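You operate a simulated robot arm through the tools that you are given. There is no shell and no other tool. Be economical: measure what you need, move in short steps, check, and stop when the job is done.

Carry out the task below with a simulated two-armed robot. There is one attempt and no reset: what you move stays moved.

## Task
Pay out half a turn of lead and power the reel from socket two.
Fine: the mains are locked off: push the white plug in first, then move the lock pin to the pin holder, turn the mains switch on and slide switch two on; switch one stays off.

It is judged by the outcome, as a careful person would: the job done as asked, and still so three seconds after it is handed in. It fails if anything else is knocked over, pushed out of place, dropped, spilled or broken.

## Robot
Two 6-joint arms with two-finger parallel grippers on one trunk, on a base that drives. Base frame: it is fixed to the floor where the robot stands at the start and does not move with it; the origin is under the middle of the robot, x ahead of it, y to its left, z up; the surface under the hand at the start is at about z = 88. Units: cm, degrees, N and s.
The left shoulder is at the start at [28, 18.5, 118], the right one opposite. With the tool pointing down near the work surface each hand reaches from about 54 to 92 cm from the robot's upright axis, wherever it stands, measured 20 degrees to its own side. Places, roughly: compressor switch [0, -220, 40]; hose crank [90, -20, 60]; lead crank [70, -10, 60]; mains switch [50, -30, 100]; pin holder [40, -40, 90]; socket two [80, -60, 90]; switch one [90, -40, 90]; switch two [90, -60, 90]. Payload 1.57 kg a hand.
The TCP of each hand is the grasp point between the finger pads, 3 cm short of the fingertips. In the tool frame z runs along the fingers and y along their closing line. The gripper opens to 8 cm. The fingers are 1.7 cm wide and 1.2 cm thick; the gripper's body (4 by 8.2 cm) begins 8 cm behind the TCP.
Orientation is that of the tool frame in the base frame, as a unit quaternion [w, x, y, z]. With the fingers straight down and closing along the base's y, the tool's x points along the base's -x, its y along +y and its z along -z.

## Interface
- The arms move only by the tool move_arm. It takes "left_plan", "right_plan" or both (then of equal length, played together; a hand with none holds still); each is a list of rows, each a list of 7 numbers: the shift along the base's x, y, z in units of 100 mm (1.0 is 100 mm), then the turn, a rotation vector about the base's x, y, z in units of 120 degrees (1.0 is 120 degrees), then the finger opening in mm, from 0 to 80. In form: [[dx, dy, dz, rx, ry, rz, claw], ...]. A call has 1 to 20 rows; each row is the pose to reach, as a shift and turn from the pose commanded when the call began. A call with a number of a shift or a turn outside -1 to 1 is refused whole. Rows are played at 5 a second. More than 5 cm and 8.6 degrees between two rows, or a gripper value outside its range, and nothing of the call is played. A pose out of reach is approached as far as the arm can. The call stops where the force on the tool passes 60 N (or 10 N more than at its start, if that is more) or the arm is blocked; 0.2 s more then pass. Each finger travels about 15.3 cm/s and halts on what it meets, pressing with about 24 N; the grip force reading is that of the motor and also rises with nothing between the fingers. The clock runs only during rows and for 0.2 s after the last one: add rows that repeat a pose to give the fingers time. The reply holds the time, the measured pose of the TCP, the force on the tool along the base axes, the opening and the grip force, in the units named above and with some noise, with the torque about the TCP (base axes, N m) and any sound that the robot's microphone picked up.
- Cameras (640 x 400 px; columns grow to the right, rows downward): "scene" is now at [21.54, -4.27, 160.77]; the picture's right is [-0.61, -0.79, 0.00], its down [-0.67, 0.52, -0.53] and it looks along [0.42, -0.33, -0.85] (base axes); focal length 250 px, centre (320, 200). "left" rides on the left gripper at [7.2, 0.7, -12.2] in its tool frame; the picture's right is [-0.09, 1.00, 0.00], its down [-0.84, -0.08, -0.54] and it looks along [-0.54, -0.05, 0.84] (tool axes); focal length 238 px, centre (320, 200). "right" rides on the right gripper at [7.2, -0.7, -12.2] in its tool frame; the picture's right is [0.09, 1.00, 0.00], its down [-0.84, 0.08, -0.54] and it looks along [-0.54, 0.05, 0.84] (tool axes); focal length 238 px, centre (320, 200). There is no depth. A picture from a camera that has moved, and an enlarged one, comes with that camera's place and axes in the base frame and with its lens.
- capture(camera): a new picture of that camera. It takes no simulated time.
- raise_lower(by): slides the trunk up (or, below 0, down) by that many cm; the arms and the scene camera ride with it, the base frame stays. It gives what a move gives, with no picture.
- roll_base(legs): drives the robot by 1 to 6 legs, each [ahead, turn to the left] in cm and degrees, along the robot's own axes; the way and the turn of a leg run together, so that a leg with both is an arc; at most 150 cm and 180 degrees a leg. The arms and the cameras ride along, it lands a little off, and it stops where it bumps. It gives what a move gives.
- pan_tilt(pan, tilt): turns the head with the scene camera to pan (to the left, within 86 degrees either way) and tilt (down, from -29 to 69), counted from straight ahead of the robot. It gives what a move gives.
- enlarge(camera, box): a new picture of the part [left, top, right, bottom] of that camera's present view, enlarged. It takes no simulated time.
- job_done(): hands the job in; it is judged then, once.

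Work in short steps. Places have to be worked out from the pictures, the camera data and where the tool is seen: move nearer, look again, correct. Check each grasp and each placing, and mend what went wrong. You have 120 turns and 88 pictures in all, those below and enlarged ones among them. Open the grippers and draw the arms clear of the work before you hand the job in, unless the task says otherwise; then end with one line.

The tools are called after "Request:" as a command line: name --argument value ..., lists and objects as JSON in quotes. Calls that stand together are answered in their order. move_arm: Moves the arms, as the interface text tells. Its arguments: {"type":"object","properties":{"left_plan":{"type":"array","items":{"type":"array","items":{"type":"number"}}},"right_plan":{"type":"array","items":{"type":"array","items":{"type":"number"}}}},"required":[]} The other tools are called the same way: raise_lower (by) slides the trunk up or down; roll_base (legs) drives the base; pan_tilt (pan, tilt) turns the head that bears the scene camera; capture (camera) takes a picture; enlarge (camera, box) takes an enlarged picture of a part of a camera's view; job_done () hands the job in.

At the start:

```text
time: 0.0
left_ee_pos: [60.01, -4.75, 126.24]
left_tcp_rot: [0.0, 0.0, 1.0, 0.0]
left_force: [-0.4, 0.0, 0.2]
left_torque: [0.01, 0.0, 0.02]
left_grip_width: 8.0
left_finger_force: 0.0
right_ee_pos: [38.24, -47.4, 117.59]
right_tcp_rot: [0.001, 0.0, 1.0, 0.0]
right_force: [-0.2, 0.6, 0.2]
right_torque: [0.01, -0.02, -0.01]
right_grip_width: 8.01
right_finger_force: 0.2
trunk travel left (down, up): [-87.5, 11.5]
robot x, y, heading: [-0.15, 0.11, 0.0]
head pan, tilt: [-37.8, 57.7]
```

scene: 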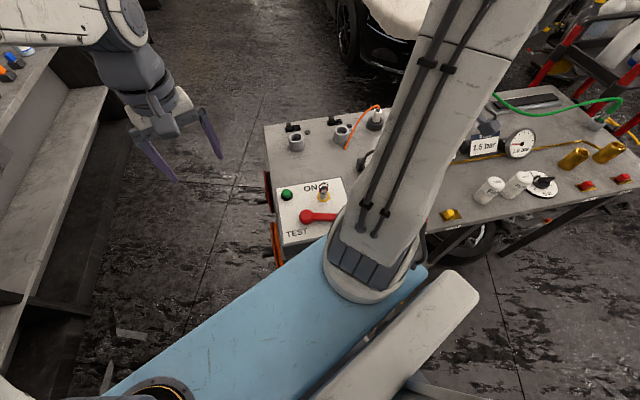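
right: 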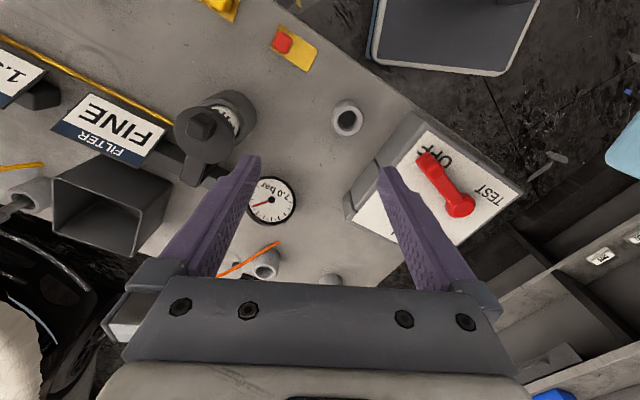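
left: 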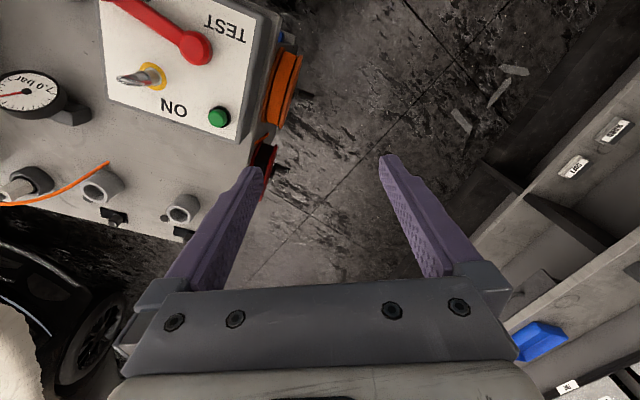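

The scene view is partly hidden by the right arm. I'll look closer at the panel from the scene and left cameras first.

Request:
enlarge --camera "scene" --box '[240, 80, 440, 280]'

Request:
enlarge --camera "left" --box '[0, 0, 320, 240]'

```text
2.00 times, centred on (340, 180) of scene
camera zoom: at [21.54, -4.27, 160.77], right [-0.61, -0.79, 0.0], down [-0.67, 0.52, -0.53], along [0.42, -0.33, -0.85], focal length 501 px, centre (280, 240)
```

zoom: 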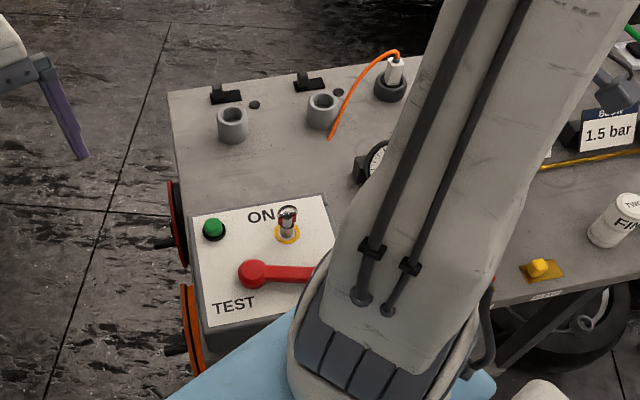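

```text
1.67 times, centred on (160, 120) of left
camera zoom: at [52.82, -3.87, 138.39], right [0.09, 1.0, 0.0], down [0.84, -0.08, 0.54], along [0.54, -0.05, -0.84], focal length 397 px, centre (587, 333)
```

zoom: 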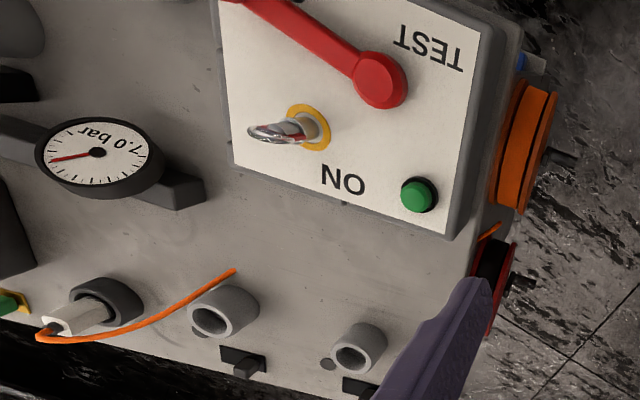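

I'll turn the head for a wider look, to see the reel side of the cart and the shelf on the left.

Request:
pan_tilt --pan -5 --tilt 50

Request:
capture --camera "scene"

```text
time: 1.0
left_ee_pos: [60.03, -4.75, 126.17]
left_tcp_rot: [0.001, 0.0, 1.0, 0.0]
left_force: [0.2, 0.3, 0.1]
left_torque: [0.02, -0.03, -0.01]
left_grip_width: 8.02
left_finger_force: 0.0
right_ee_pos: [38.33, -47.36, 117.64]
right_tcp_rot: [0.0, -0.001, 1.0, 0.0]
right_force: [-0.5, -0.6, -0.4]
right_torque: [0.03, -0.02, -0.01]
right_grip_width: 8.02
right_finger_force: 0.0
trunk travel left (down, up): [-87.5, 11.5]
robot x, y, heading: [0.1, 0.25, -0.0]
head pan, tilt: [-5.0, 50.0]
```

```text
82 pictures are left
camera scene: at [23.74, -0.71, 161.75], right [-0.09, -1.0, 0.0], down [-0.76, 0.07, -0.64], along [0.64, -0.06, -0.77], focal length 250 px, centre (320, 200)
```

scene: 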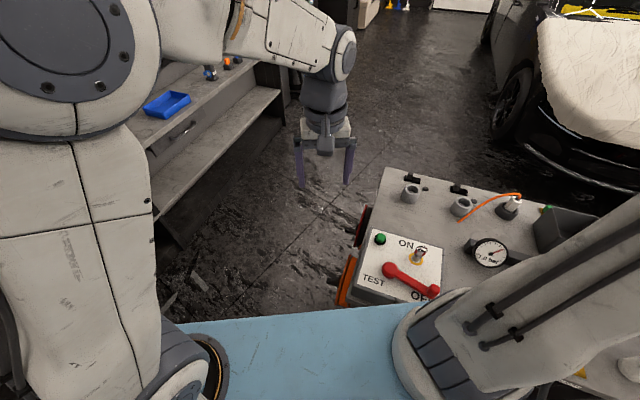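

The gap on the cart's left is free. I'll slide the left hand over the panel to view sockets and mains box.

Request:
move_arm --left_plan '[[0, -0.5, 0, 0, 0, 0, 80], [0, -1.0, 0, 0, 0, 0, 80], [0, -1.0, 0, 0, 0, 0, 80]]'

Request:
move_arm --left_plan '[[0, -0.5, 0, 0, 0, 0, 80], [0, -1.0, 0, 0, 0, 0, 80], [0, -1.0, 0, 0, 0, 0, 80]]'

Request:
capture --camera "left"

```text
time: 1.8
left_ee_pos: [60.03, -14.91, 126.31]
left_tcp_rot: [0.0, 0.0, 1.0, 0.0]
left_force: [-0.3, -0.8, 0.2]
left_torque: [0.01, -0.02, 0.0]
left_grip_width: 7.99
left_finger_force: 0.0
right_ee_pos: [38.25, -47.47, 117.55]
right_tcp_rot: [0.0, 0.0, 1.0, -0.001]
right_force: [0.2, 0.3, 0.0]
right_torque: [0.0, 0.0, 0.0]
right_grip_width: 7.99
right_finger_force: 0.0
trunk travel left (down, up): [-87.5, 11.5]
robot x, y, heading: [-0.12, 0.02, -0.3]
head pan, tilt: [-5.0, 50.0]
```

```text
time: 2.6
left_ee_pos: [59.65, -24.64, 126.1]
left_tcp_rot: [0.0, 0.0, 1.0, 0.0]
left_force: [0.3, -0.2, -0.4]
left_torque: [0.01, -0.01, 0.02]
left_grip_width: 8.0
left_finger_force: 0.1
right_ee_pos: [38.16, -47.42, 117.54]
right_tcp_rot: [0.0, 0.001, 1.0, 0.0]
right_force: [0.0, 0.4, -0.1]
right_torque: [0.0, 0.01, 0.02]
right_grip_width: 8.0
right_finger_force: 0.0
trunk travel left (down, up): [-87.5, 11.5]
robot x, y, heading: [-0.06, -0.3, 0.1]
head pan, tilt: [-5.0, 50.0]
```

```text
81 pictures are left
camera left: at [52.48, -23.86, 138.19], right [0.09, 1.0, 0.0], down [0.84, -0.08, 0.54], along [0.54, -0.05, -0.84], focal length 238 px, centre (320, 200)
```

left: 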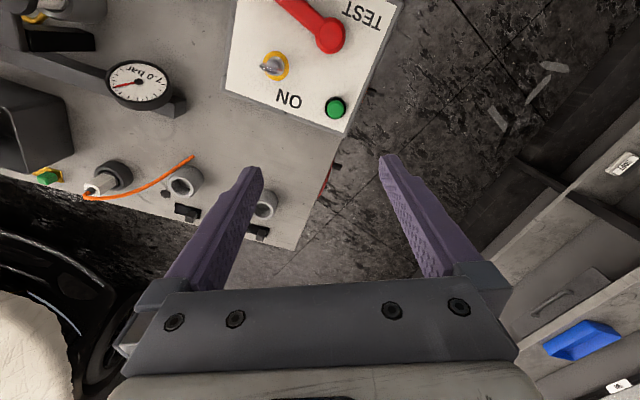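

The cart stands yawed; plug and socket two are out of reach from here (about 95–100 cm), so the base must shift right. I'll check the floor on the right first.

Request:
pan_tilt --pan -75 --tilt 50

Request:
capture --camera "scene"

Request:
capture --camera "right"

```text
time: 4.0
left_ee_pos: [59.6, -24.62, 126.05]
left_tcp_rot: [0.0, 0.0, 1.0, 0.0]
left_force: [0.2, 0.4, -0.6]
left_torque: [-0.01, 0.01, -0.01]
left_grip_width: 8.01
left_finger_force: 0.0
right_ee_pos: [38.2, -47.62, 117.5]
right_tcp_rot: [0.0, 0.0, 1.0, 0.0]
right_force: [0.5, -0.9, -0.7]
right_torque: [0.01, 0.0, -0.01]
right_grip_width: 8.0
right_finger_force: 0.0
trunk travel left (down, up): [-87.5, 11.5]
robot x, y, heading: [0.02, -0.13, -0.0]
head pan, tilt: [-75.0, 50.0]
```

```text
80 pictures are left
camera scene: at [18.07, -7.47, 161.75], right [-0.97, -0.26, 0.0], down [-0.2, 0.74, -0.64], along [0.17, -0.62, -0.77], focal length 250 px, centre (320, 200)
```

scene: 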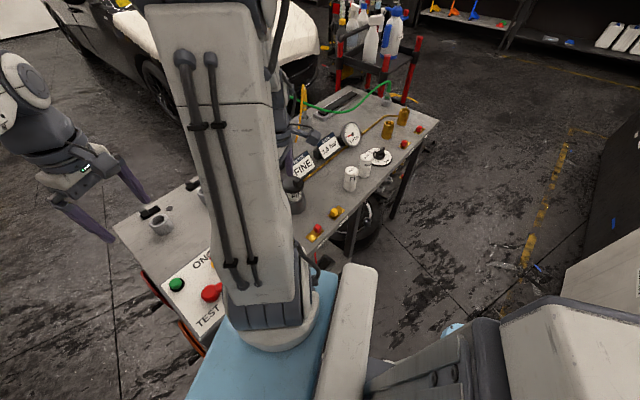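

```text
79 pictures are left
camera right: at [31.11, -48.09, 129.79], right [-0.09, 1.0, 0.0], down [0.84, 0.08, 0.54], along [0.54, 0.05, -0.84], focal length 238 px, centre (320, 200)
```

right: 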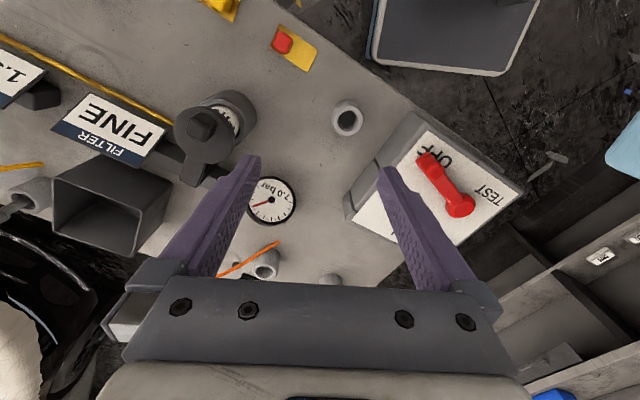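

The cart is yawed by about 25°, and I plan to stand around (0,-20) facing −25°. I raise the trunk for clearance and then turn, roll and turn back.

Request:
raise_lower --by 11

Request:
roll_base --legs '[[0, -90], [20, 0], [0, 65]]'

Request:
capture --camera "right"

Request:
capture --camera "left"

```text
time: 5.4
left_ee_pos: [59.6, -24.68, 136.98]
left_tcp_rot: [0.0, 0.0, 1.0, 0.0]
left_force: [-0.8, 0.7, 0.1]
left_torque: [0.02, 0.03, -0.01]
left_grip_width: 7.99
left_finger_force: 0.0
right_ee_pos: [38.26, -47.38, 128.59]
right_tcp_rot: [0.0, 0.001, 1.0, 0.0]
right_force: [-0.1, 0.5, 0.1]
right_torque: [0.01, 0.0, 0.03]
right_grip_width: 7.98
right_finger_force: 0.1
trunk travel left (down, up): [-98.5, 0.5]
robot x, y, heading: [0.12, 0.1, -0.0]
head pan, tilt: [-75.0, 50.0]
```

```text
time: 13.7
left_ee_pos: [42.28, -68.09, 136.9]
left_tcp_rot: [0.0, 0.227, 0.974, 0.0]
left_force: [0.5, -0.3, 0.0]
left_torque: [-0.01, -0.02, -0.01]
left_grip_width: 7.98
left_finger_force: 0.1
right_ee_pos: [13.06, -78.94, 128.52]
right_tcp_rot: [0.001, 0.227, 0.974, 0.0]
right_force: [-0.1, -0.3, 0.3]
right_torque: [-0.01, 0.0, 0.03]
right_grip_width: 8.0
right_finger_force: 0.1
trunk travel left (down, up): [-98.5, 0.5]
robot x, y, heading: [-0.28, -19.56, -26.2]
head pan, tilt: [-75.0, 50.0]
```

```text
78 pictures are left
camera right: at [6.39, -76.41, 140.79], right [0.36, 0.93, 0.0], down [0.78, -0.3, 0.54], along [0.51, -0.19, -0.84], focal length 238 px, centre (320, 200)
```

right: 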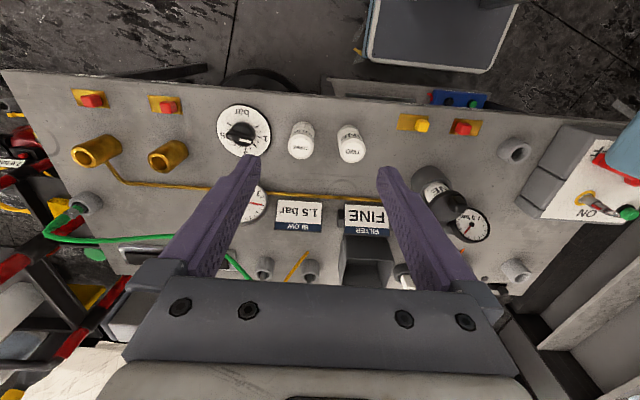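

```text
77 pictures are left
camera left: at [36.21, -64.09, 149.2], right [0.52, 0.85, 0.0], down [0.72, -0.44, 0.54], along [0.46, -0.28, -0.84], focal length 238 px, centre (320, 200)
```

left: 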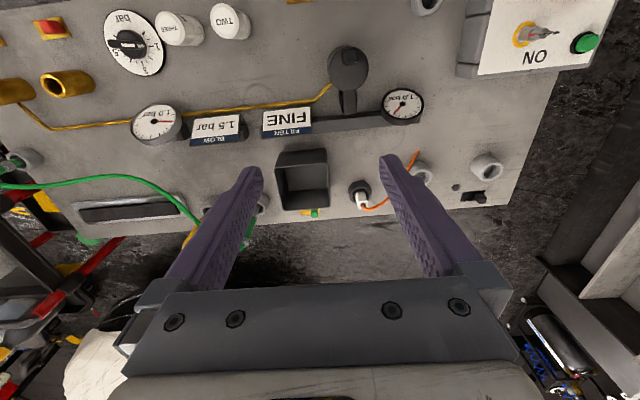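

Base is well aligned with the cart. I take the left hand away to the left and bring the right hand near the plug to look closely.

Request:
move_arm --left_plan '[[0.12, 0.32, 0, 0, 0, 0, 80], [0.24, 0.64, 0, 0, 0, 0, 80], [0.36, 0.96, 0, 0, 0, 0, 80], [0.36, 0.96, 0, 0, 0, 0, 80]]' --right_plan '[[0.39, 0.06, -0.1, 0, 0, 0, 80], [0.78, 0.12, -0.2, 0, 0, 0, 80], [0.98, 0.15, -0.25, 0, 0, 0, 80], [0.98, 0.15, -0.25, 0, 0, 0, 80]]'

Request:
move_arm --left_plan '[[0.12, 0.35, 0, 0, 0, 0, 80], [0.24, 0.7, 0, 0, 0, 0, 80], [0.36, 0.98, 0, 0, 0, 0, 80], [0.36, 0.98, 0, 0, 0, 0, 80]]' --right_plan '[[0.39, 0.06, -0.1, 0, 0, 0, 80], [0.78, 0.12, -0.2, 0, 0, 0, 80], [0.98, 0.15, -0.25, 0, 0, 0, 80], [0.98, 0.15, -0.25, 0, 0, 0, 80]]'

Request:
move_arm --right_plan '[[0.39, 0.06, -0.15, 0, 0, 0, 80], [0.78, 0.12, -0.3, 0, 0, 0, 80], [1.0, 0.15, -0.45, 0, 0, 0, 80], [1.0, 0.25, -0.6, 0, 0, 0, 80]]'

Request:
move_arm --right_plan '[[0.39, 0.06, -0.15, 0, 0, 0, 80], [0.78, 0.12, -0.3, 0, 0, 0, 80], [1.0, 0.15, -0.45, 0, 0, 0, 80], [1.0, 0.25, -0.6, 0, 0, 0, 80]]'

Request:
capture --camera "right"

```text
time: 14.7
left_ee_pos: [46.11, -58.32, 137.22]
left_tcp_rot: [0.0, 0.228, 0.974, 0.0]
left_force: [0.2, -0.5, 0.0]
left_torque: [0.01, -0.02, -0.01]
left_grip_width: 8.0
left_finger_force: 0.1
right_ee_pos: [22.98, -77.5, 125.8]
right_tcp_rot: [0.0, 0.227, 0.974, 0.0]
right_force: [-0.3, 0.6, 0.4]
right_torque: [-0.01, 0.02, 0.03]
right_grip_width: 8.0
right_finger_force: 0.1
trunk travel left (down, up): [-98.5, 0.5]
robot x, y, heading: [0.13, -19.56, -25.9]
head pan, tilt: [-75.0, 50.0]
```

```text
time: 15.7
left_ee_pos: [49.4, -48.59, 137.08]
left_tcp_rot: [-0.001, 0.228, 0.974, -0.001]
left_force: [0.2, 0.4, 0.3]
left_torque: [0.0, -0.02, -0.02]
left_grip_width: 8.02
left_finger_force: 0.0
right_ee_pos: [32.92, -75.83, 123.51]
right_tcp_rot: [0.0, 0.227, 0.974, 0.0]
right_force: [-0.7, 0.1, 0.0]
right_torque: [0.01, -0.02, 0.01]
right_grip_width: 7.99
right_finger_force: 0.1
trunk travel left (down, up): [-98.5, 0.5]
robot x, y, heading: [-0.44, -19.57, -26.3]
head pan, tilt: [-75.0, 50.0]
```

```text
time: 16.7
left_ee_pos: [49.5, -48.64, 137.04]
left_tcp_rot: [0.0, 0.228, 0.974, 0.0]
left_force: [-0.2, -0.7, -0.5]
left_torque: [0.04, -0.03, -0.02]
left_grip_width: 8.0
left_finger_force: 0.0
right_ee_pos: [42.58, -73.46, 117.59]
right_tcp_rot: [0.0, 0.227, 0.974, 0.0]
right_force: [0.0, -0.1, -0.2]
right_torque: [0.0, 0.02, -0.01]
right_grip_width: 7.99
right_finger_force: 0.0
trunk travel left (down, up): [-98.5, 0.5]
robot x, y, heading: [0.01, -19.46, -26.3]
head pan, tilt: [-75.0, 50.0]
```

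```text
time: 17.7
left_ee_pos: [49.54, -48.7, 136.97]
left_tcp_rot: [0.0, 0.228, 0.974, 0.0]
left_force: [1.1, -0.4, 0.2]
left_torque: [0.0, -0.01, 0.03]
left_grip_width: 8.0
left_finger_force: 0.0
right_ee_pos: [52.45, -71.02, 111.53]
right_tcp_rot: [0.0, 0.228, 0.974, 0.0]
right_force: [-0.7, 0.3, 0.2]
right_torque: [0.04, -0.02, 0.01]
right_grip_width: 8.0
right_finger_force: 0.1
trunk travel left (down, up): [-98.5, 0.5]
robot x, y, heading: [-0.09, -19.55, -26.5]
head pan, tilt: [-75.0, 50.0]
```

```text
76 pictures are left
camera right: at [45.79, -68.36, 123.71], right [0.36, 0.93, 0.0], down [0.78, -0.3, 0.54], along [0.51, -0.19, -0.84], focal length 238 px, centre (320, 200)
```

right: 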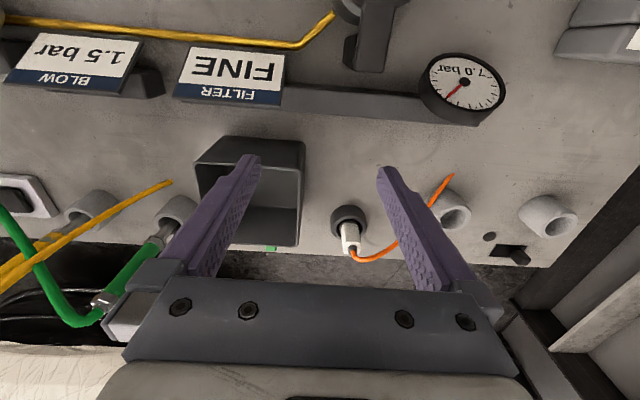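

The plug is visible; enlarge around plug and sockets.

Request:
enlarge --camera "right" --box '[300, 160, 460, 280]'

```text
3.33 times, centred on (380, 220) of right
camera zoom: at [45.79, -68.36, 123.71], right [0.36, 0.93, 0.0], down [0.78, -0.3, 0.54], along [0.51, -0.19, -0.84], focal length 794 px, centre (120, 133)
```

zoom: 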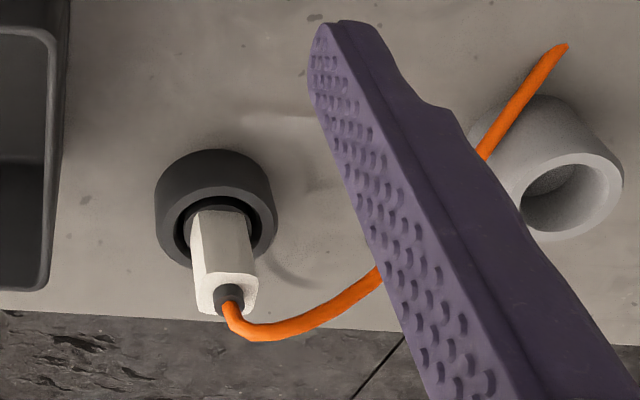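

Plug body estimated at (72.5, -72.9), top z≈96.6, aligned with the hand. I move above it in steps, then check.

Request:
move_arm --right_plan '[[0.45, -0.04, 0, 0, 0, 0, 80], [0.9, -0.09, 0, 0, 0, 0, 80], [1.0, -0.1, 0, 0, 0, 0, 80]]'

Request:
move_arm --right_plan '[[0.45, -0.04, 0, 0, 0, 0, 80], [0.9, -0.09, 0, 0, 0, 0, 80], [1.0, -0.09, -0.3, 0, 0, 0, 80], [1.0, -0.09, -0.6, 0, 0, 0, 80], [1.0, -0.09, -0.6, 0, 0, 0, 80]]'

Request:
enlarge --camera "right" --box '[200, 100, 440, 280]'

```text
time: 18.5
left_ee_pos: [49.39, -48.73, 137.01]
left_tcp_rot: [0.001, 0.228, 0.974, 0.0]
left_force: [-0.8, 0.4, -0.8]
left_torque: [0.0, 0.0, 0.03]
left_grip_width: 7.98
left_finger_force: 0.1
right_ee_pos: [62.46, -71.89, 111.31]
right_tcp_rot: [0.0, 0.228, 0.974, 0.0]
right_force: [0.0, 0.5, 0.0]
right_torque: [0.04, 0.0, -0.03]
right_grip_width: 7.98
right_finger_force: 0.0
trunk travel left (down, up): [-98.5, 0.5]
robot x, y, heading: [0.02, -19.77, -26.0]
head pan, tilt: [-75.0, 50.0]
```

```text
time: 19.7
left_ee_pos: [49.48, -48.74, 136.98]
left_tcp_rot: [0.001, 0.227, 0.974, 0.0]
left_force: [-0.1, -0.4, 0.0]
left_torque: [0.03, -0.01, 0.0]
left_grip_width: 7.99
left_finger_force: 0.1
right_ee_pos: [72.58, -72.86, 105.52]
right_tcp_rot: [0.0, 0.227, 0.974, 0.001]
right_force: [0.4, -0.3, -0.6]
right_torque: [-0.02, -0.01, -0.01]
right_grip_width: 8.0
right_finger_force: 0.2
trunk travel left (down, up): [-98.5, 0.5]
robot x, y, heading: [-0.13, -19.57, -26.3]
head pan, tilt: [-75.0, 50.0]
```

```text
2.22 times, centred on (320, 190) of right
camera zoom: at [65.87, -70.29, 117.78], right [0.36, 0.93, 0.0], down [0.78, -0.3, 0.54], along [0.51, -0.19, -0.84], focal length 530 px, centre (320, 222)
```

zoom: 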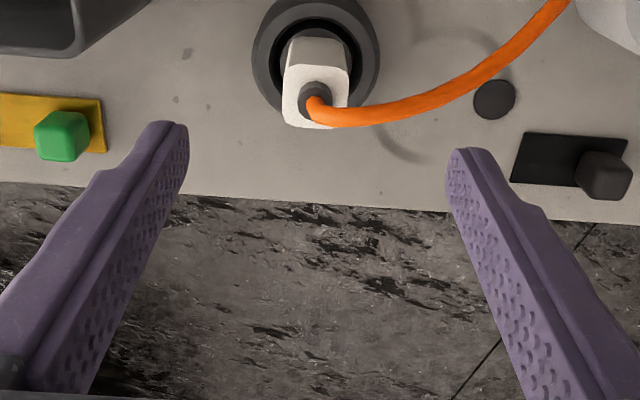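

Plug centre ≈ (72.8, -72.9). Descend so the fingertips stay just above the ring, then close.

Request:
move_arm --right_plan '[[0.02, 0, -0.4, 0, 0, 0, 60], [0.02, 0, -0.8, 0, 0, 0, 60], [0.02, 0, -0.96, 0, 0, 0, 60], [0.02, 0, -0.96, 0, 0, 0, 60]]'

Request:
capture --camera "right"

```text
time: 20.7
left_ee_pos: [49.41, -48.6, 137.03]
left_tcp_rot: [0.001, 0.228, 0.974, 0.0]
left_force: [0.0, 0.2, -0.1]
left_torque: [-0.01, -0.01, -0.02]
left_grip_width: 8.01
left_finger_force: 0.1
right_ee_pos: [70.93, -72.24, 96.49]
right_tcp_rot: [0.001, 0.227, 0.974, 0.0]
right_force: [-0.6, 0.6, -0.7]
right_torque: [-0.01, -0.03, 0.02]
right_grip_width: 5.97
right_finger_force: 0.1
right hand out of reach, approached as far as the arm can: row 2, 3, 4
trunk travel left (down, up): [-98.5, 0.5]
robot x, y, heading: [-0.07, -19.72, -26.4]
head pan, tilt: [-75.0, 50.0]
```

```text
73 pictures are left
camera right: at [64.27, -69.6, 108.8], right [0.36, 0.93, 0.0], down [0.78, -0.3, 0.54], along [0.51, -0.19, -0.84], focal length 238 px, centre (320, 200)
```

right: 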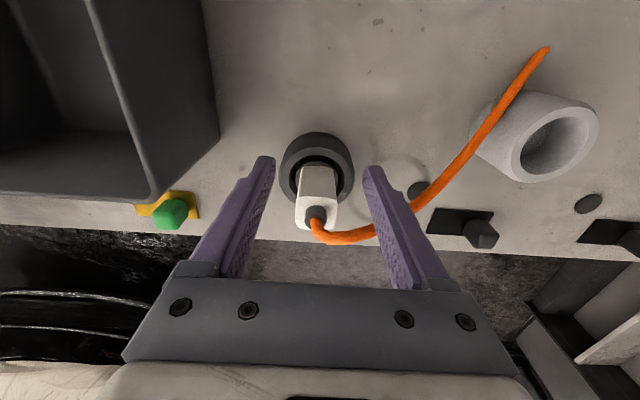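

Just out of reach by 2 cm with the trunk up high. I lift the hand, lower the trunk by 13 and roll ahead 4 cm.

Request:
move_arm --right_plan '[[0, 0, 0.4, 0, 0, 0, 60], [0, 0, 0.8, 0, 0, 0, 60], [-0.2, 0, 1.0, 0, 0, 0, 60], [-0.4, 0, 1.0, 0, 0, 0, 60]]'

Request:
move_arm --right_plan '[[0, 0, 0.4, 0, 0, 0, 60], [0, 0, 0.8, 0, 0, 0, 60], [0, 0, 0.8, 0, 0, 0, 60]]'

Request:
raise_lower --by -13

Request:
roll_base --legs '[[4, 0]]'

```text
time: 21.7
left_ee_pos: [49.62, -48.66, 136.95]
left_tcp_rot: [0.0, 0.228, 0.974, 0.0]
left_force: [0.4, -0.2, 0.0]
left_torque: [0.01, -0.01, 0.02]
left_grip_width: 8.01
left_finger_force: 0.0
right_ee_pos: [67.07, -71.97, 106.33]
right_tcp_rot: [0.0, 0.227, 0.974, 0.001]
right_force: [0.3, 0.4, -0.5]
right_torque: [0.02, -0.01, 0.03]
right_grip_width: 6.01
right_finger_force: 0.0
trunk travel left (down, up): [-98.5, 0.5]
robot x, y, heading: [-0.13, -19.93, -26.3]
head pan, tilt: [-75.0, 50.0]
```

```text
time: 22.5
left_ee_pos: [49.57, -48.62, 136.92]
left_tcp_rot: [0.0, 0.227, 0.974, -0.001]
left_force: [-0.1, 0.8, 0.5]
left_torque: [-0.01, 0.01, 0.01]
left_grip_width: 7.98
left_finger_force: 0.1
right_ee_pos: [67.19, -71.9, 114.33]
right_tcp_rot: [0.0, 0.228, 0.974, 0.0]
right_force: [-0.2, -0.7, -1.1]
right_torque: [0.0, 0.0, 0.03]
right_grip_width: 6.03
right_finger_force: 0.0
trunk travel left (down, up): [-98.5, 0.5]
robot x, y, heading: [-0.14, -19.55, -26.2]
head pan, tilt: [-75.0, 50.0]
```

```text
time: 24.0
left_ee_pos: [49.47, -48.69, 123.98]
left_tcp_rot: [0.0, 0.227, 0.974, 0.001]
left_force: [-0.6, 0.3, -1.1]
left_torque: [0.01, 0.02, 0.02]
left_grip_width: 8.01
left_finger_force: 0.0
right_ee_pos: [67.31, -71.88, 101.26]
right_tcp_rot: [0.0, 0.228, 0.974, 0.0]
right_force: [-0.1, -0.2, 0.2]
right_torque: [0.02, 0.04, 0.04]
right_grip_width: 5.98
right_finger_force: 0.1
trunk travel left (down, up): [-85.5, 13.5]
robot x, y, heading: [-0.16, -19.65, -26.2]
head pan, tilt: [-75.0, 50.0]
```

```text
time: 24.9
left_ee_pos: [53.04, -50.66, 123.86]
left_tcp_rot: [0.001, 0.228, 0.974, 0.0]
left_force: [-0.2, 0.0, -0.6]
left_torque: [0.01, -0.04, -0.01]
left_grip_width: 8.0
left_finger_force: 0.1
right_ee_pos: [70.93, -73.79, 101.23]
right_tcp_rot: [0.0, 0.227, 0.974, 0.0]
right_force: [-1.5, -1.1, 0.3]
right_torque: [-0.03, -0.01, 0.02]
right_grip_width: 6.04
right_finger_force: 0.2
trunk travel left (down, up): [-85.5, 13.5]
robot x, y, heading: [3.45, -21.64, -26.2]
head pan, tilt: [-75.0, 50.0]
```

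Rolled without bump. Now go to (72.8, -72.9) and down to z≈95.7, then check before closing.

Request:
move_arm --right_plan '[[0.19, 0.09, 0, 0, 0, 0, 60], [0.19, 0.09, -0.3, 0, 0, 0, 60], [0.19, 0.09, -0.55, 0, 0, 0, 60], [0.19, 0.09, -0.55, 0, 0, 0, 60]]'

Request:
enlarge --camera "right" --box '[200, 100, 440, 280]'

```text
time: 25.9
left_ee_pos: [53.05, -50.48, 124.03]
left_tcp_rot: [0.001, 0.227, 0.974, 0.0]
left_force: [-0.1, -0.5, -0.6]
left_torque: [-0.01, 0.0, 0.01]
left_grip_width: 8.0
left_finger_force: 0.1
right_ee_pos: [72.75, -73.25, 95.58]
right_tcp_rot: [0.0, 0.228, 0.974, 0.0]
right_force: [-1.2, 0.4, 0.9]
right_torque: [-0.03, 0.0, -0.01]
right_grip_width: 5.99
right_finger_force: 0.1
trunk travel left (down, up): [-85.5, 13.5]
robot x, y, heading: [3.61, -21.53, -26.2]
head pan, tilt: [-75.0, 50.0]
```

```text
2.22 times, centred on (320, 190) of right
camera zoom: at [66.12, -70.66, 107.73], right [0.36, 0.93, 0.0], down [0.78, -0.3, 0.54], along [0.51, -0.19, -0.84], focal length 530 px, centre (320, 222)
```

zoom: 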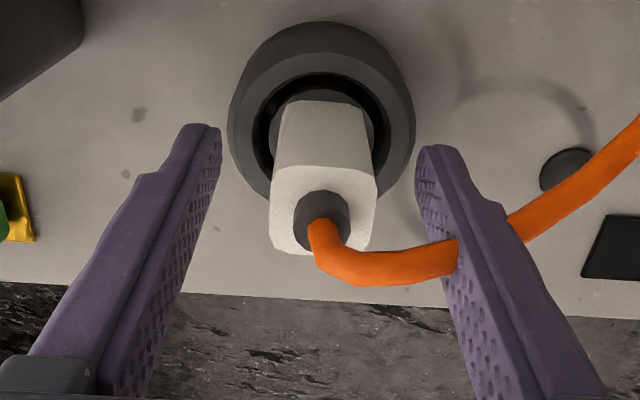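

The plug sits between the fingers. Closing.

Request:
move_arm --right_plan '[[0, 0, -0.03, 0, 0, 0, 30], [0, 0, -0.03, 0, 0, 0, 0], [0, 0, -0.03, 0, 0, 0, 0], [0, 0, -0.03, 0, 0, 0, 0]]'

Request:
enlarge --camera "right" --box '[200, 100, 440, 280]'

```text
time: 26.9
left_ee_pos: [53.14, -50.57, 124.06]
left_tcp_rot: [0.0, 0.228, 0.974, -0.001]
left_force: [-0.4, 0.4, 0.9]
left_torque: [0.0, 0.01, 0.01]
left_grip_width: 8.0
left_finger_force: 0.0
right_ee_pos: [72.83, -73.1, 95.52]
right_tcp_rot: [0.001, 0.228, 0.974, 0.0]
right_force: [1.8, -4.0, 10.9]
right_torque: [-0.35, -0.01, 0.02]
right_grip_width: 3.31
right_finger_force: 23.8
trunk travel left (down, up): [-85.5, 13.5]
robot x, y, heading: [3.04, -21.35, -26.4]
head pan, tilt: [-75.0, 50.0]
```

```text
2.22 times, centred on (320, 190) of right
camera zoom: at [66.05, -70.53, 107.56], right [0.36, 0.93, 0.0], down [0.78, -0.3, 0.54], along [0.51, -0.2, -0.84], focal length 530 px, centre (320, 222)
```

zoom: 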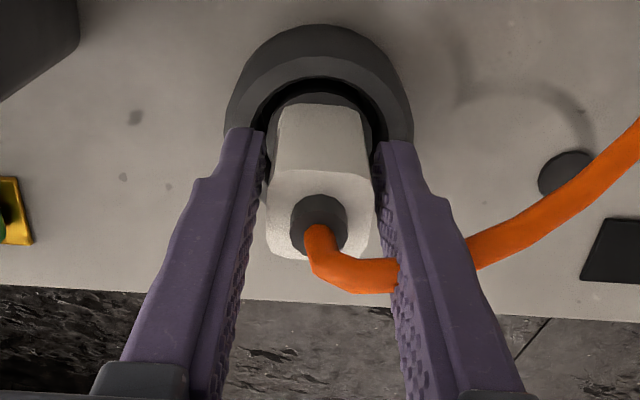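

The upward force suggests tips rest on the ring. I open a little, rise 0.6 cm and close again.

Request:
move_arm --right_plan '[[0, 0, 0, 0, 0, 0, 40], [0, 0, 0.07, 0, 0, 0, 40], [0, 0, 0.07, 0, 0, 0, 0], [0, 0, 0.07, 0, 0, 0, 0], [0, 0, 0.07, 0, 0, 0, 0]]'

```text
time: 28.1
left_ee_pos: [53.13, -50.52, 123.96]
left_tcp_rot: [0.0, 0.227, 0.974, -0.001]
left_force: [-0.6, -0.3, -0.3]
left_torque: [0.01, 0.02, -0.01]
left_grip_width: 7.99
left_finger_force: 0.0
right_ee_pos: [72.75, -73.12, 95.93]
right_tcp_rot: [0.0, 0.228, 0.974, 0.0]
right_force: [0.2, -0.3, 0.4]
right_torque: [0.03, 0.0, -0.02]
right_grip_width: 3.32
right_finger_force: 23.7
trunk travel left (down, up): [-85.5, 13.5]
robot x, y, heading: [3.68, -21.45, -26.4]
head pan, tilt: [-75.0, 50.0]
```

Clean grip at 3.3 cm, no side loads. Lift it out.

Request:
move_arm --right_plan '[[0, 0, 0.1, 0, 0, 0, 0], [0, 0, 0.25, 0, 0, 0, 0], [0, 0, 0.5, 0, 0, 0, 0], [0, 0, 0.8, 0, 0, 0, 0], [0, 0, 0.8, 0, 0, 0, 0]]'

Request:
capture --camera "right"

```text
time: 29.3
left_ee_pos: [53.08, -50.48, 124.06]
left_tcp_rot: [0.001, 0.228, 0.974, -0.001]
left_force: [-0.4, -1.1, 0.6]
left_torque: [0.01, -0.02, 0.04]
left_grip_width: 7.99
left_finger_force: 0.1
right_ee_pos: [72.9, -72.94, 104.11]
right_tcp_rot: [0.0, 0.228, 0.974, 0.0]
right_force: [1.2, 0.6, -0.4]
right_torque: [-0.01, 0.01, 0.0]
right_grip_width: 3.29
right_finger_force: 24.3
trunk travel left (down, up): [-85.5, 13.5]
robot x, y, heading: [3.51, -21.55, -26.2]
head pan, tilt: [-75.0, 50.0]
```

```text
70 pictures are left
camera right: at [66.25, -70.31, 116.43], right [0.36, 0.93, 0.0], down [0.78, -0.3, 0.54], along [0.51, -0.19, -0.84], focal length 238 px, centre (320, 200)
```

right: 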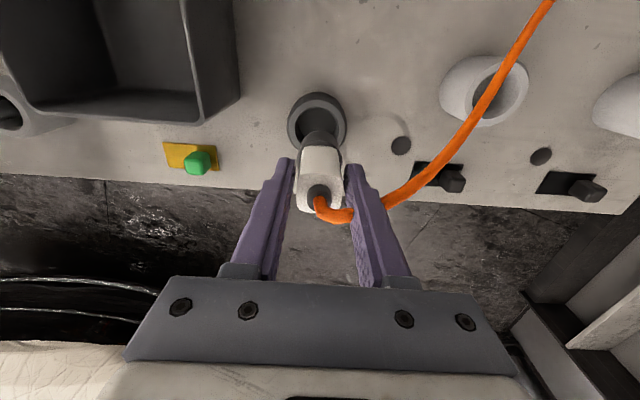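

Plug is out and held. Move partway toward socket two and look at it to refine its place.

Request:
move_arm --right_plan '[[-0.1, 0.35, 0.1, 0, 0, 0, 0], [-0.2, 0.7, 0.1, 0, 0, 0, 0], [-0.2, 1.0, 0.1, 0, 0, 0, 0], [-0.2, 1.0, 0.1, 0, 0, 0, 0]]'

Request:
capture --camera "right"

```text
time: 30.3
left_ee_pos: [53.17, -50.38, 123.98]
left_tcp_rot: [0.0, 0.227, 0.974, 0.001]
left_force: [-0.1, 0.6, -1.1]
left_torque: [0.01, -0.04, -0.02]
left_grip_width: 7.99
left_finger_force: 0.1
right_ee_pos: [70.84, -63.16, 104.86]
right_tcp_rot: [-0.001, 0.23, 0.973, 0.001]
right_force: [0.9, 0.1, -1.3]
right_torque: [0.02, -0.01, 0.03]
right_grip_width: 3.3
right_finger_force: 24.0
trunk travel left (down, up): [-85.5, 13.5]
robot x, y, heading: [3.41, -21.61, -26.2]
head pan, tilt: [-75.0, 50.0]
```

```text
69 pictures are left
camera right: at [64.13, -60.52, 117.16], right [0.36, 0.93, 0.0], down [0.78, -0.31, 0.54], along [0.5, -0.2, -0.84], focal length 238 px, centre (320, 200)
```

right: 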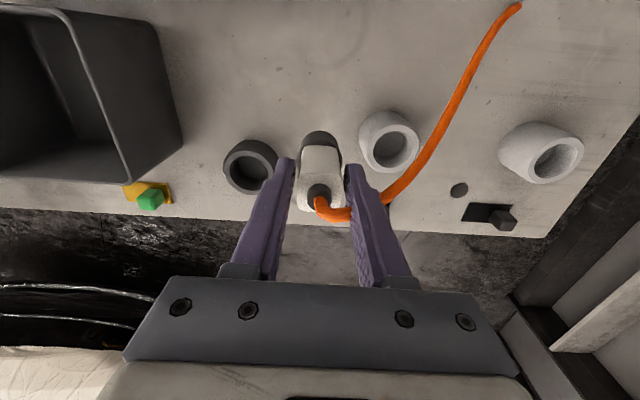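

Request:
enlarge --camera "right" --box '[210, 90, 450, 240]'

```text
2.67 times, centred on (330, 165) of right
camera zoom: at [64.13, -60.52, 117.16], right [0.36, 0.93, 0.0], down [0.78, -0.31, 0.54], along [0.5, -0.2, -0.84], focal length 636 px, centre (293, 293)
```

zoom: 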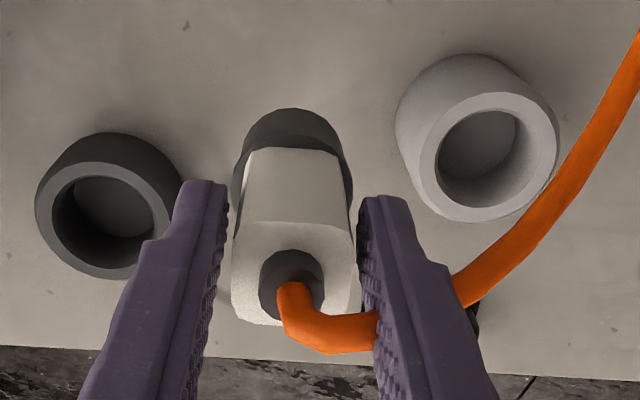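

Estimated socket two target for the TCP: (76.0, -56.6). Move above it and look.

Request:
move_arm --right_plan '[[0.26, 0.33, 0, 0, 0, 0, 0], [0.52, 0.66, 0, 0, 0, 0, 0], [0.52, 0.66, -0.2, 0, 0, 0, 0], [0.52, 0.66, -0.2, 0, 0, 0, 0]]'

Request:
enlarge --camera "right" --box '[210, 90, 450, 240]'

```text
time: 31.5
left_ee_pos: [53.59, -45.65, 120.95]
left_tcp_rot: [-0.038, 0.189, 0.98, 0.044]
left_force: [0.3, 0.2, 0.4]
left_torque: [0.0, -0.02, 0.02]
left_grip_width: 8.0
left_finger_force: 0.0
right_ee_pos: [75.92, -59.53, 103.81]
right_tcp_rot: [0.007, 0.254, 0.967, 0.0]
right_force: [0.5, 0.3, -1.2]
right_torque: [-0.04, -0.02, 0.03]
right_grip_width: 3.29
right_finger_force: 24.0
trunk travel left (down, up): [-85.5, 13.5]
robot x, y, heading: [3.33, -21.67, -26.2]
head pan, tilt: [-75.0, 50.0]
stopped in row 4 (right hand): the arm was blocked; the commanded pose is now the measured one
```

```text
2.67 times, centred on (330, 165) of right
camera zoom: at [69.2, -56.56, 116.01], right [0.41, 0.91, 0.0], down [0.76, -0.34, 0.55], along [0.51, -0.22, -0.83], focal length 636 px, centre (293, 293)
```

zoom: 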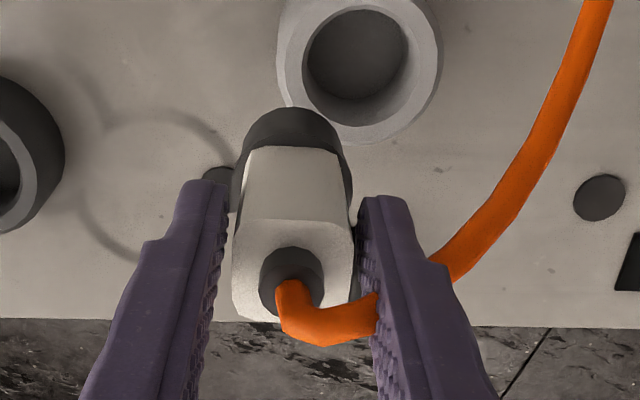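

The right arm touched the left arm. I move the left arm well away to the left.

Request:
move_arm --left_plan '[[0.05, 0.4, 0.1, 0, 0, 0, 80], [0.15, 0.8, 0.2, 0, 0, 0, 80], [0.2, 1.0, 0.3, 0, 0, 0, 80], [0.2, 1.0, 0.3, 0, 0, 0, 80]]'

Request:
move_arm --left_plan '[[0.1, 0.4, 0.1, 0, 0, 0, 80], [0.2, 0.8, 0.2, 0, 0, 0, 80], [0.3, 1.0, 0.3, 0, 0, 0, 80], [0.3, 1.0, 0.3, 0, 0, 0, 80]]'

Request:
move_arm --left_plan '[[0.05, 0.4, 0, 0, 0, 0, 80], [0.1, 0.8, 0, 0, 0, 0, 80], [0.1, 0.8, 0, 0, 0, 0, 80]]'

```text
time: 32.5
left_ee_pos: [55.66, -35.71, 123.95]
left_tcp_rot: [-0.038, 0.19, 0.98, 0.044]
left_force: [-0.4, 0.4, 0.1]
left_torque: [-0.03, -0.02, 0.01]
left_grip_width: 7.99
left_finger_force: 0.0
right_ee_pos: [75.91, -59.48, 103.85]
right_tcp_rot: [0.009, 0.254, 0.967, 0.0]
right_force: [-0.1, -0.2, -0.4]
right_torque: [0.0, 0.03, -0.01]
right_grip_width: 3.27
right_finger_force: 23.8
trunk travel left (down, up): [-85.5, 13.5]
robot x, y, heading: [3.38, -21.44, -26.6]
head pan, tilt: [-75.0, 50.0]
```

```text
time: 33.5
left_ee_pos: [58.84, -25.84, 126.87]
left_tcp_rot: [-0.039, 0.191, 0.98, 0.044]
left_force: [0.2, -0.3, -0.3]
left_torque: [0.01, 0.0, 0.0]
left_grip_width: 8.0
left_finger_force: 0.0
right_ee_pos: [75.9, -59.53, 103.87]
right_tcp_rot: [0.008, 0.254, 0.967, -0.001]
right_force: [-0.8, -0.5, -1.7]
right_torque: [0.02, 0.02, -0.01]
right_grip_width: 3.27
right_finger_force: 24.6
trunk travel left (down, up): [-85.5, 13.5]
robot x, y, heading: [3.3, -21.53, -26.2]
head pan, tilt: [-75.0, 50.0]
```

```text
time: 34.3
left_ee_pos: [59.51, -17.79, 127.37]
left_tcp_rot: [-0.038, 0.19, 0.98, 0.043]
left_force: [0.2, 0.1, 0.9]
left_torque: [0.0, -0.02, 0.01]
left_grip_width: 8.01
left_finger_force: 0.1
right_ee_pos: [75.91, -59.61, 103.89]
right_tcp_rot: [0.009, 0.254, 0.967, 0.0]
right_force: [-0.7, -0.6, -1.4]
right_torque: [0.0, 0.01, -0.03]
right_grip_width: 3.27
right_finger_force: 23.8
trunk travel left (down, up): [-85.5, 13.5]
robot x, y, heading: [3.27, -21.45, -26.3]
head pan, tilt: [-75.0, 50.0]
```

Now correct the small yaw slip and move over the socket.

Request:
move_arm --right_plan '[[0.01, 0.15, 0, 0.001, 0.004, 0.013, 0], [0.01, 0.3, 0, 0.0017, 0.0075, 0.0266, 0], [0.01, 0.3, 0, 0.0017, 0.0075, 0.0266, 0]]'

Request:
enlarge --camera "right" --box '[210, 90, 450, 240]'

```text
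time: 35.1
left_ee_pos: [59.57, -17.7, 127.33]
left_tcp_rot: [-0.038, 0.189, 0.98, 0.043]
left_force: [0.0, -0.2, -0.5]
left_torque: [0.03, 0.0, 0.03]
left_grip_width: 8.0
left_finger_force: 0.0
right_ee_pos: [76.15, -56.38, 103.93]
right_tcp_rot: [0.0, 0.226, 0.974, 0.001]
right_force: [-0.4, 0.2, -1.7]
right_torque: [-0.02, -0.01, 0.0]
right_grip_width: 3.27
right_finger_force: 24.2
trunk travel left (down, up): [-85.5, 13.5]
robot x, y, heading: [3.22, -21.48, -26.0]
head pan, tilt: [-75.0, 50.0]
```

```text
2.67 times, centred on (330, 165) of right
camera zoom: at [69.45, -53.89, 116.12], right [0.36, 0.93, 0.0], down [0.79, -0.3, 0.54], along [0.51, -0.19, -0.84], focal length 636 px, centre (293, 293)
```

zoom: 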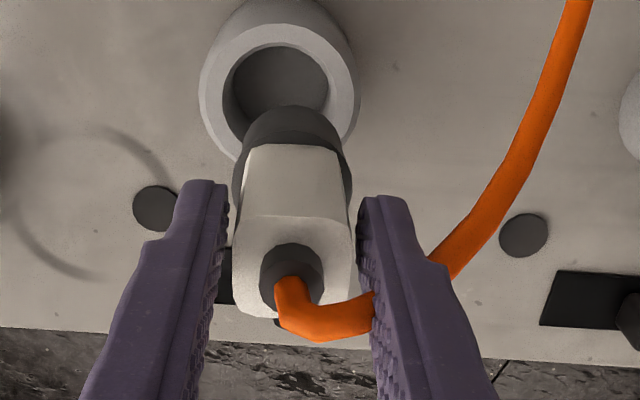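

Socket centre refined to ≈ (75.8, -56.8); clearance is about ±0.4 cm. Descend to z≈98 and check forces.

Request:
move_arm --right_plan '[[-0.035, -0.042, 0, 0, 0, 0, 0], [-0.035, -0.042, -0.3, 0, 0, 0, 0], [-0.035, -0.042, -0.55, 0, 0, 0, 0], [-0.035, -0.042, -0.55, 0, 0, 0, 0]]'

Request:
enlarge --camera "right" --box '[210, 90, 450, 240]'

```text
time: 35.9
left_ee_pos: [59.46, -17.88, 127.24]
left_tcp_rot: [-0.038, 0.191, 0.98, 0.043]
left_force: [0.0, -0.4, -0.2]
left_torque: [-0.02, 0.04, 0.0]
left_grip_width: 8.02
left_finger_force: 0.1
right_ee_pos: [76.29, -57.1, 101.13]
right_tcp_rot: [0.012, 0.226, 0.974, 0.0]
right_force: [-3.0, -1.1, 22.3]
right_torque: [-0.56, 0.15, -0.09]
right_grip_width: 3.25
right_finger_force: 23.9
trunk travel left (down, up): [-85.5, 13.5]
robot x, y, heading: [3.4, -21.49, -26.4]
head pan, tilt: [-75.0, 50.0]
stopped in row 3 (right hand): the force on the tool passed its limit at 79 N (the readings are from after the stop); the commanded pose is now the measured one
```

```text
2.67 times, centred on (330, 165) of right
camera zoom: at [69.37, -54.52, 113.18], right [0.36, 0.93, 0.0], down [0.77, -0.3, 0.56], along [0.53, -0.2, -0.83], focal length 636 px, centre (293, 293)
```

zoom: 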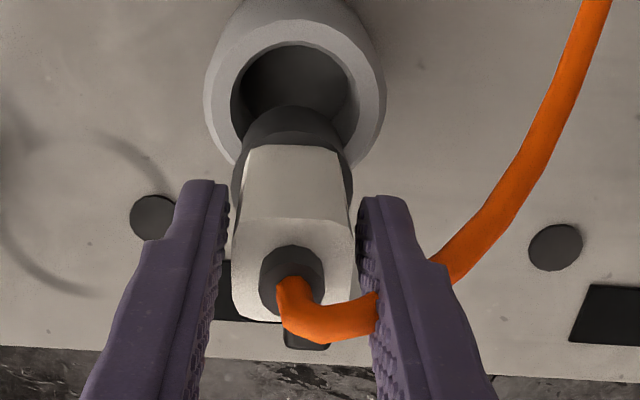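

The nose touched the rim. Lift 1 cm, straighten the tool, and look with the scene camera from another direction.

Request:
move_arm --right_plan '[[-0.03, 0.03, 0.12, 0.0027, 0.0117, 0, 0], [-0.03, 0.03, 0.12, 0.0027, 0.0117, 0, 0]]'

Request:
pan_tilt --pan -5 --tilt 45

Request:
capture --camera "scene"

```text
time: 36.5
left_ee_pos: [59.49, -17.84, 127.33]
left_tcp_rot: [-0.039, 0.19, 0.98, 0.042]
left_force: [0.0, -0.7, -0.5]
left_torque: [0.03, 0.02, -0.05]
left_grip_width: 8.0
left_finger_force: 0.1
right_ee_pos: [75.78, -56.84, 101.89]
right_tcp_rot: [-0.006, 0.226, 0.974, 0.0]
right_force: [-0.2, 0.4, -0.2]
right_torque: [0.03, -0.01, -0.02]
right_grip_width: 3.28
right_finger_force: 23.7
trunk travel left (down, up): [-85.5, 13.5]
robot x, y, heading: [3.63, -21.21, -26.3]
head pan, tilt: [-75.0, 50.0]
```

```text
time: 37.9
left_ee_pos: [59.5, -17.8, 127.27]
left_tcp_rot: [-0.039, 0.19, 0.98, 0.043]
left_force: [-0.5, -0.7, -0.2]
left_torque: [-0.02, -0.01, -0.01]
left_grip_width: 7.98
left_finger_force: 0.1
right_ee_pos: [75.92, -56.97, 101.91]
right_tcp_rot: [-0.005, 0.226, 0.974, 0.0]
right_force: [0.3, 0.1, -1.6]
right_torque: [-0.02, 0.03, 0.0]
right_grip_width: 3.29
right_finger_force: 24.4
trunk travel left (down, up): [-85.5, 13.5]
robot x, y, heading: [3.26, -21.47, -26.2]
head pan, tilt: [-5.0, 45.0]
```

```text
64 pictures are left
camera scene: at [24.83, -32.72, 160.44], right [-0.52, -0.85, 0.0], down [-0.6, 0.37, -0.71], along [0.6, -0.37, -0.71], focal length 250 px, centre (320, 200)
```

scene: 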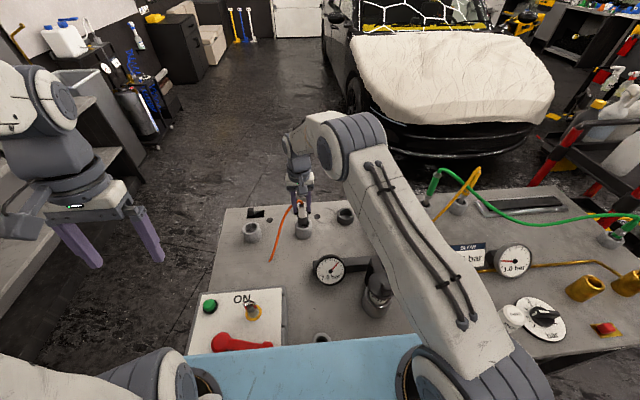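

Request:
enlarge --camera "scene" --box '[230, 160, 370, 260]'

```text
4.00 times, centred on (300, 210) of scene
camera zoom: at [24.83, -32.72, 160.44], right [-0.52, -0.85, 0.0], down [-0.6, 0.37, -0.71], along [0.6, -0.37, -0.71], focal length 1002 px, centre (400, 160)
```

zoom: 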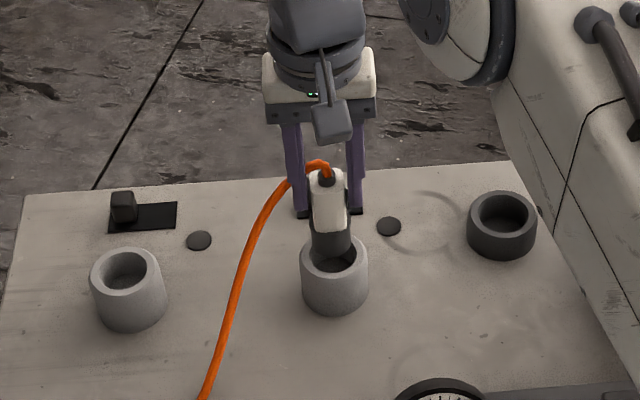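

Request:
enlarge --camera "scene" --box '[285, 190, 335, 240]'

Request:
enlarge --camera "right" --box '[250, 90, 390, 200]'

```text
8.00 times, centred on (310, 215) of scene
camera zoom: at [24.83, -32.72, 160.44], right [-0.52, -0.85, 0.0], down [-0.6, 0.37, -0.71], along [0.6, -0.37, -0.71], focal length 2003 px, centre (400, 80)
```

zoom: 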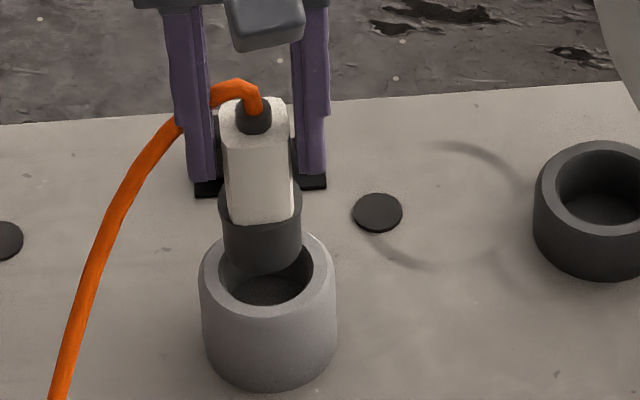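

```text
3.64 times, centred on (320, 145) of right
camera zoom: at [69.32, -54.33, 114.21], right [0.36, 0.93, 0.0], down [0.79, -0.3, 0.53], along [0.5, -0.19, -0.85], focal length 867 px, centre (320, 400)
```

zoom: 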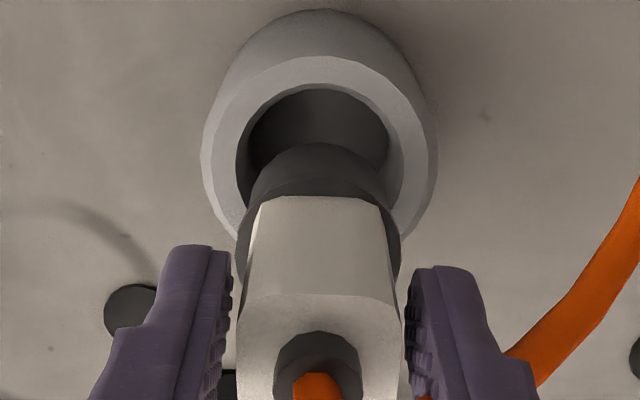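

The scene view indicates the nose is about 0.9 cm too far ahead of the hole. I shift back by 0.85 cm and check.

Request:
move_arm --right_plan '[[-0.076, 0.037, 0, -0.001, -0.006, 0, 0], [-0.076, 0.037, 0, -0.001, -0.006, 0, 0]]'

Request:
enlarge --camera "scene" --box '[285, 190, 335, 240]'

Request:
enlarge --camera "right" --box '[250, 90, 390, 200]'

```text
time: 38.5
left_ee_pos: [59.53, -17.84, 127.25]
left_tcp_rot: [-0.038, 0.191, 0.98, 0.043]
left_force: [0.0, 0.1, -0.3]
left_torque: [-0.02, 0.0, -0.02]
left_grip_width: 8.0
left_finger_force: 0.0
right_ee_pos: [75.21, -56.42, 101.98]
right_tcp_rot: [0.0, 0.227, 0.974, 0.001]
right_force: [-1.1, -0.5, -1.0]
right_torque: [0.0, -0.02, 0.03]
right_grip_width: 3.26
right_finger_force: 24.0
trunk travel left (down, up): [-85.5, 13.5]
robot x, y, heading: [3.61, -21.25, -26.4]
head pan, tilt: [-5.0, 45.0]
```

```text
8.00 times, centred on (310, 215) of scene
camera zoom: at [24.82, -32.71, 160.44], right [-0.52, -0.85, 0.0], down [-0.6, 0.37, -0.71], along [0.6, -0.37, -0.71], focal length 2003 px, centre (400, 80)
```

zoom: 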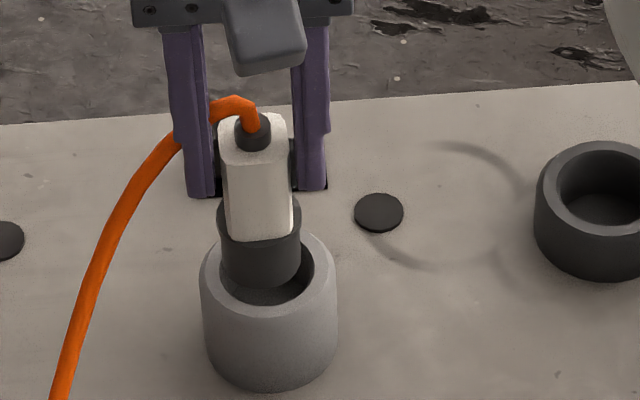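

```text
3.64 times, centred on (320, 145) of right
camera zoom: at [68.42, -53.81, 114.11], right [0.36, 0.93, 0.0], down [0.78, -0.3, 0.54], along [0.51, -0.19, -0.84], focal length 867 px, centre (320, 400)
```

zoom: 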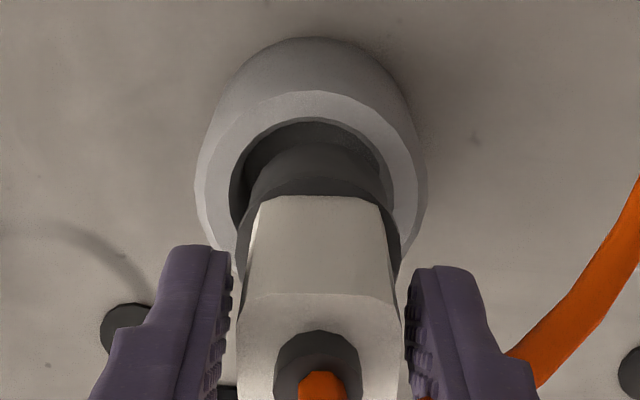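

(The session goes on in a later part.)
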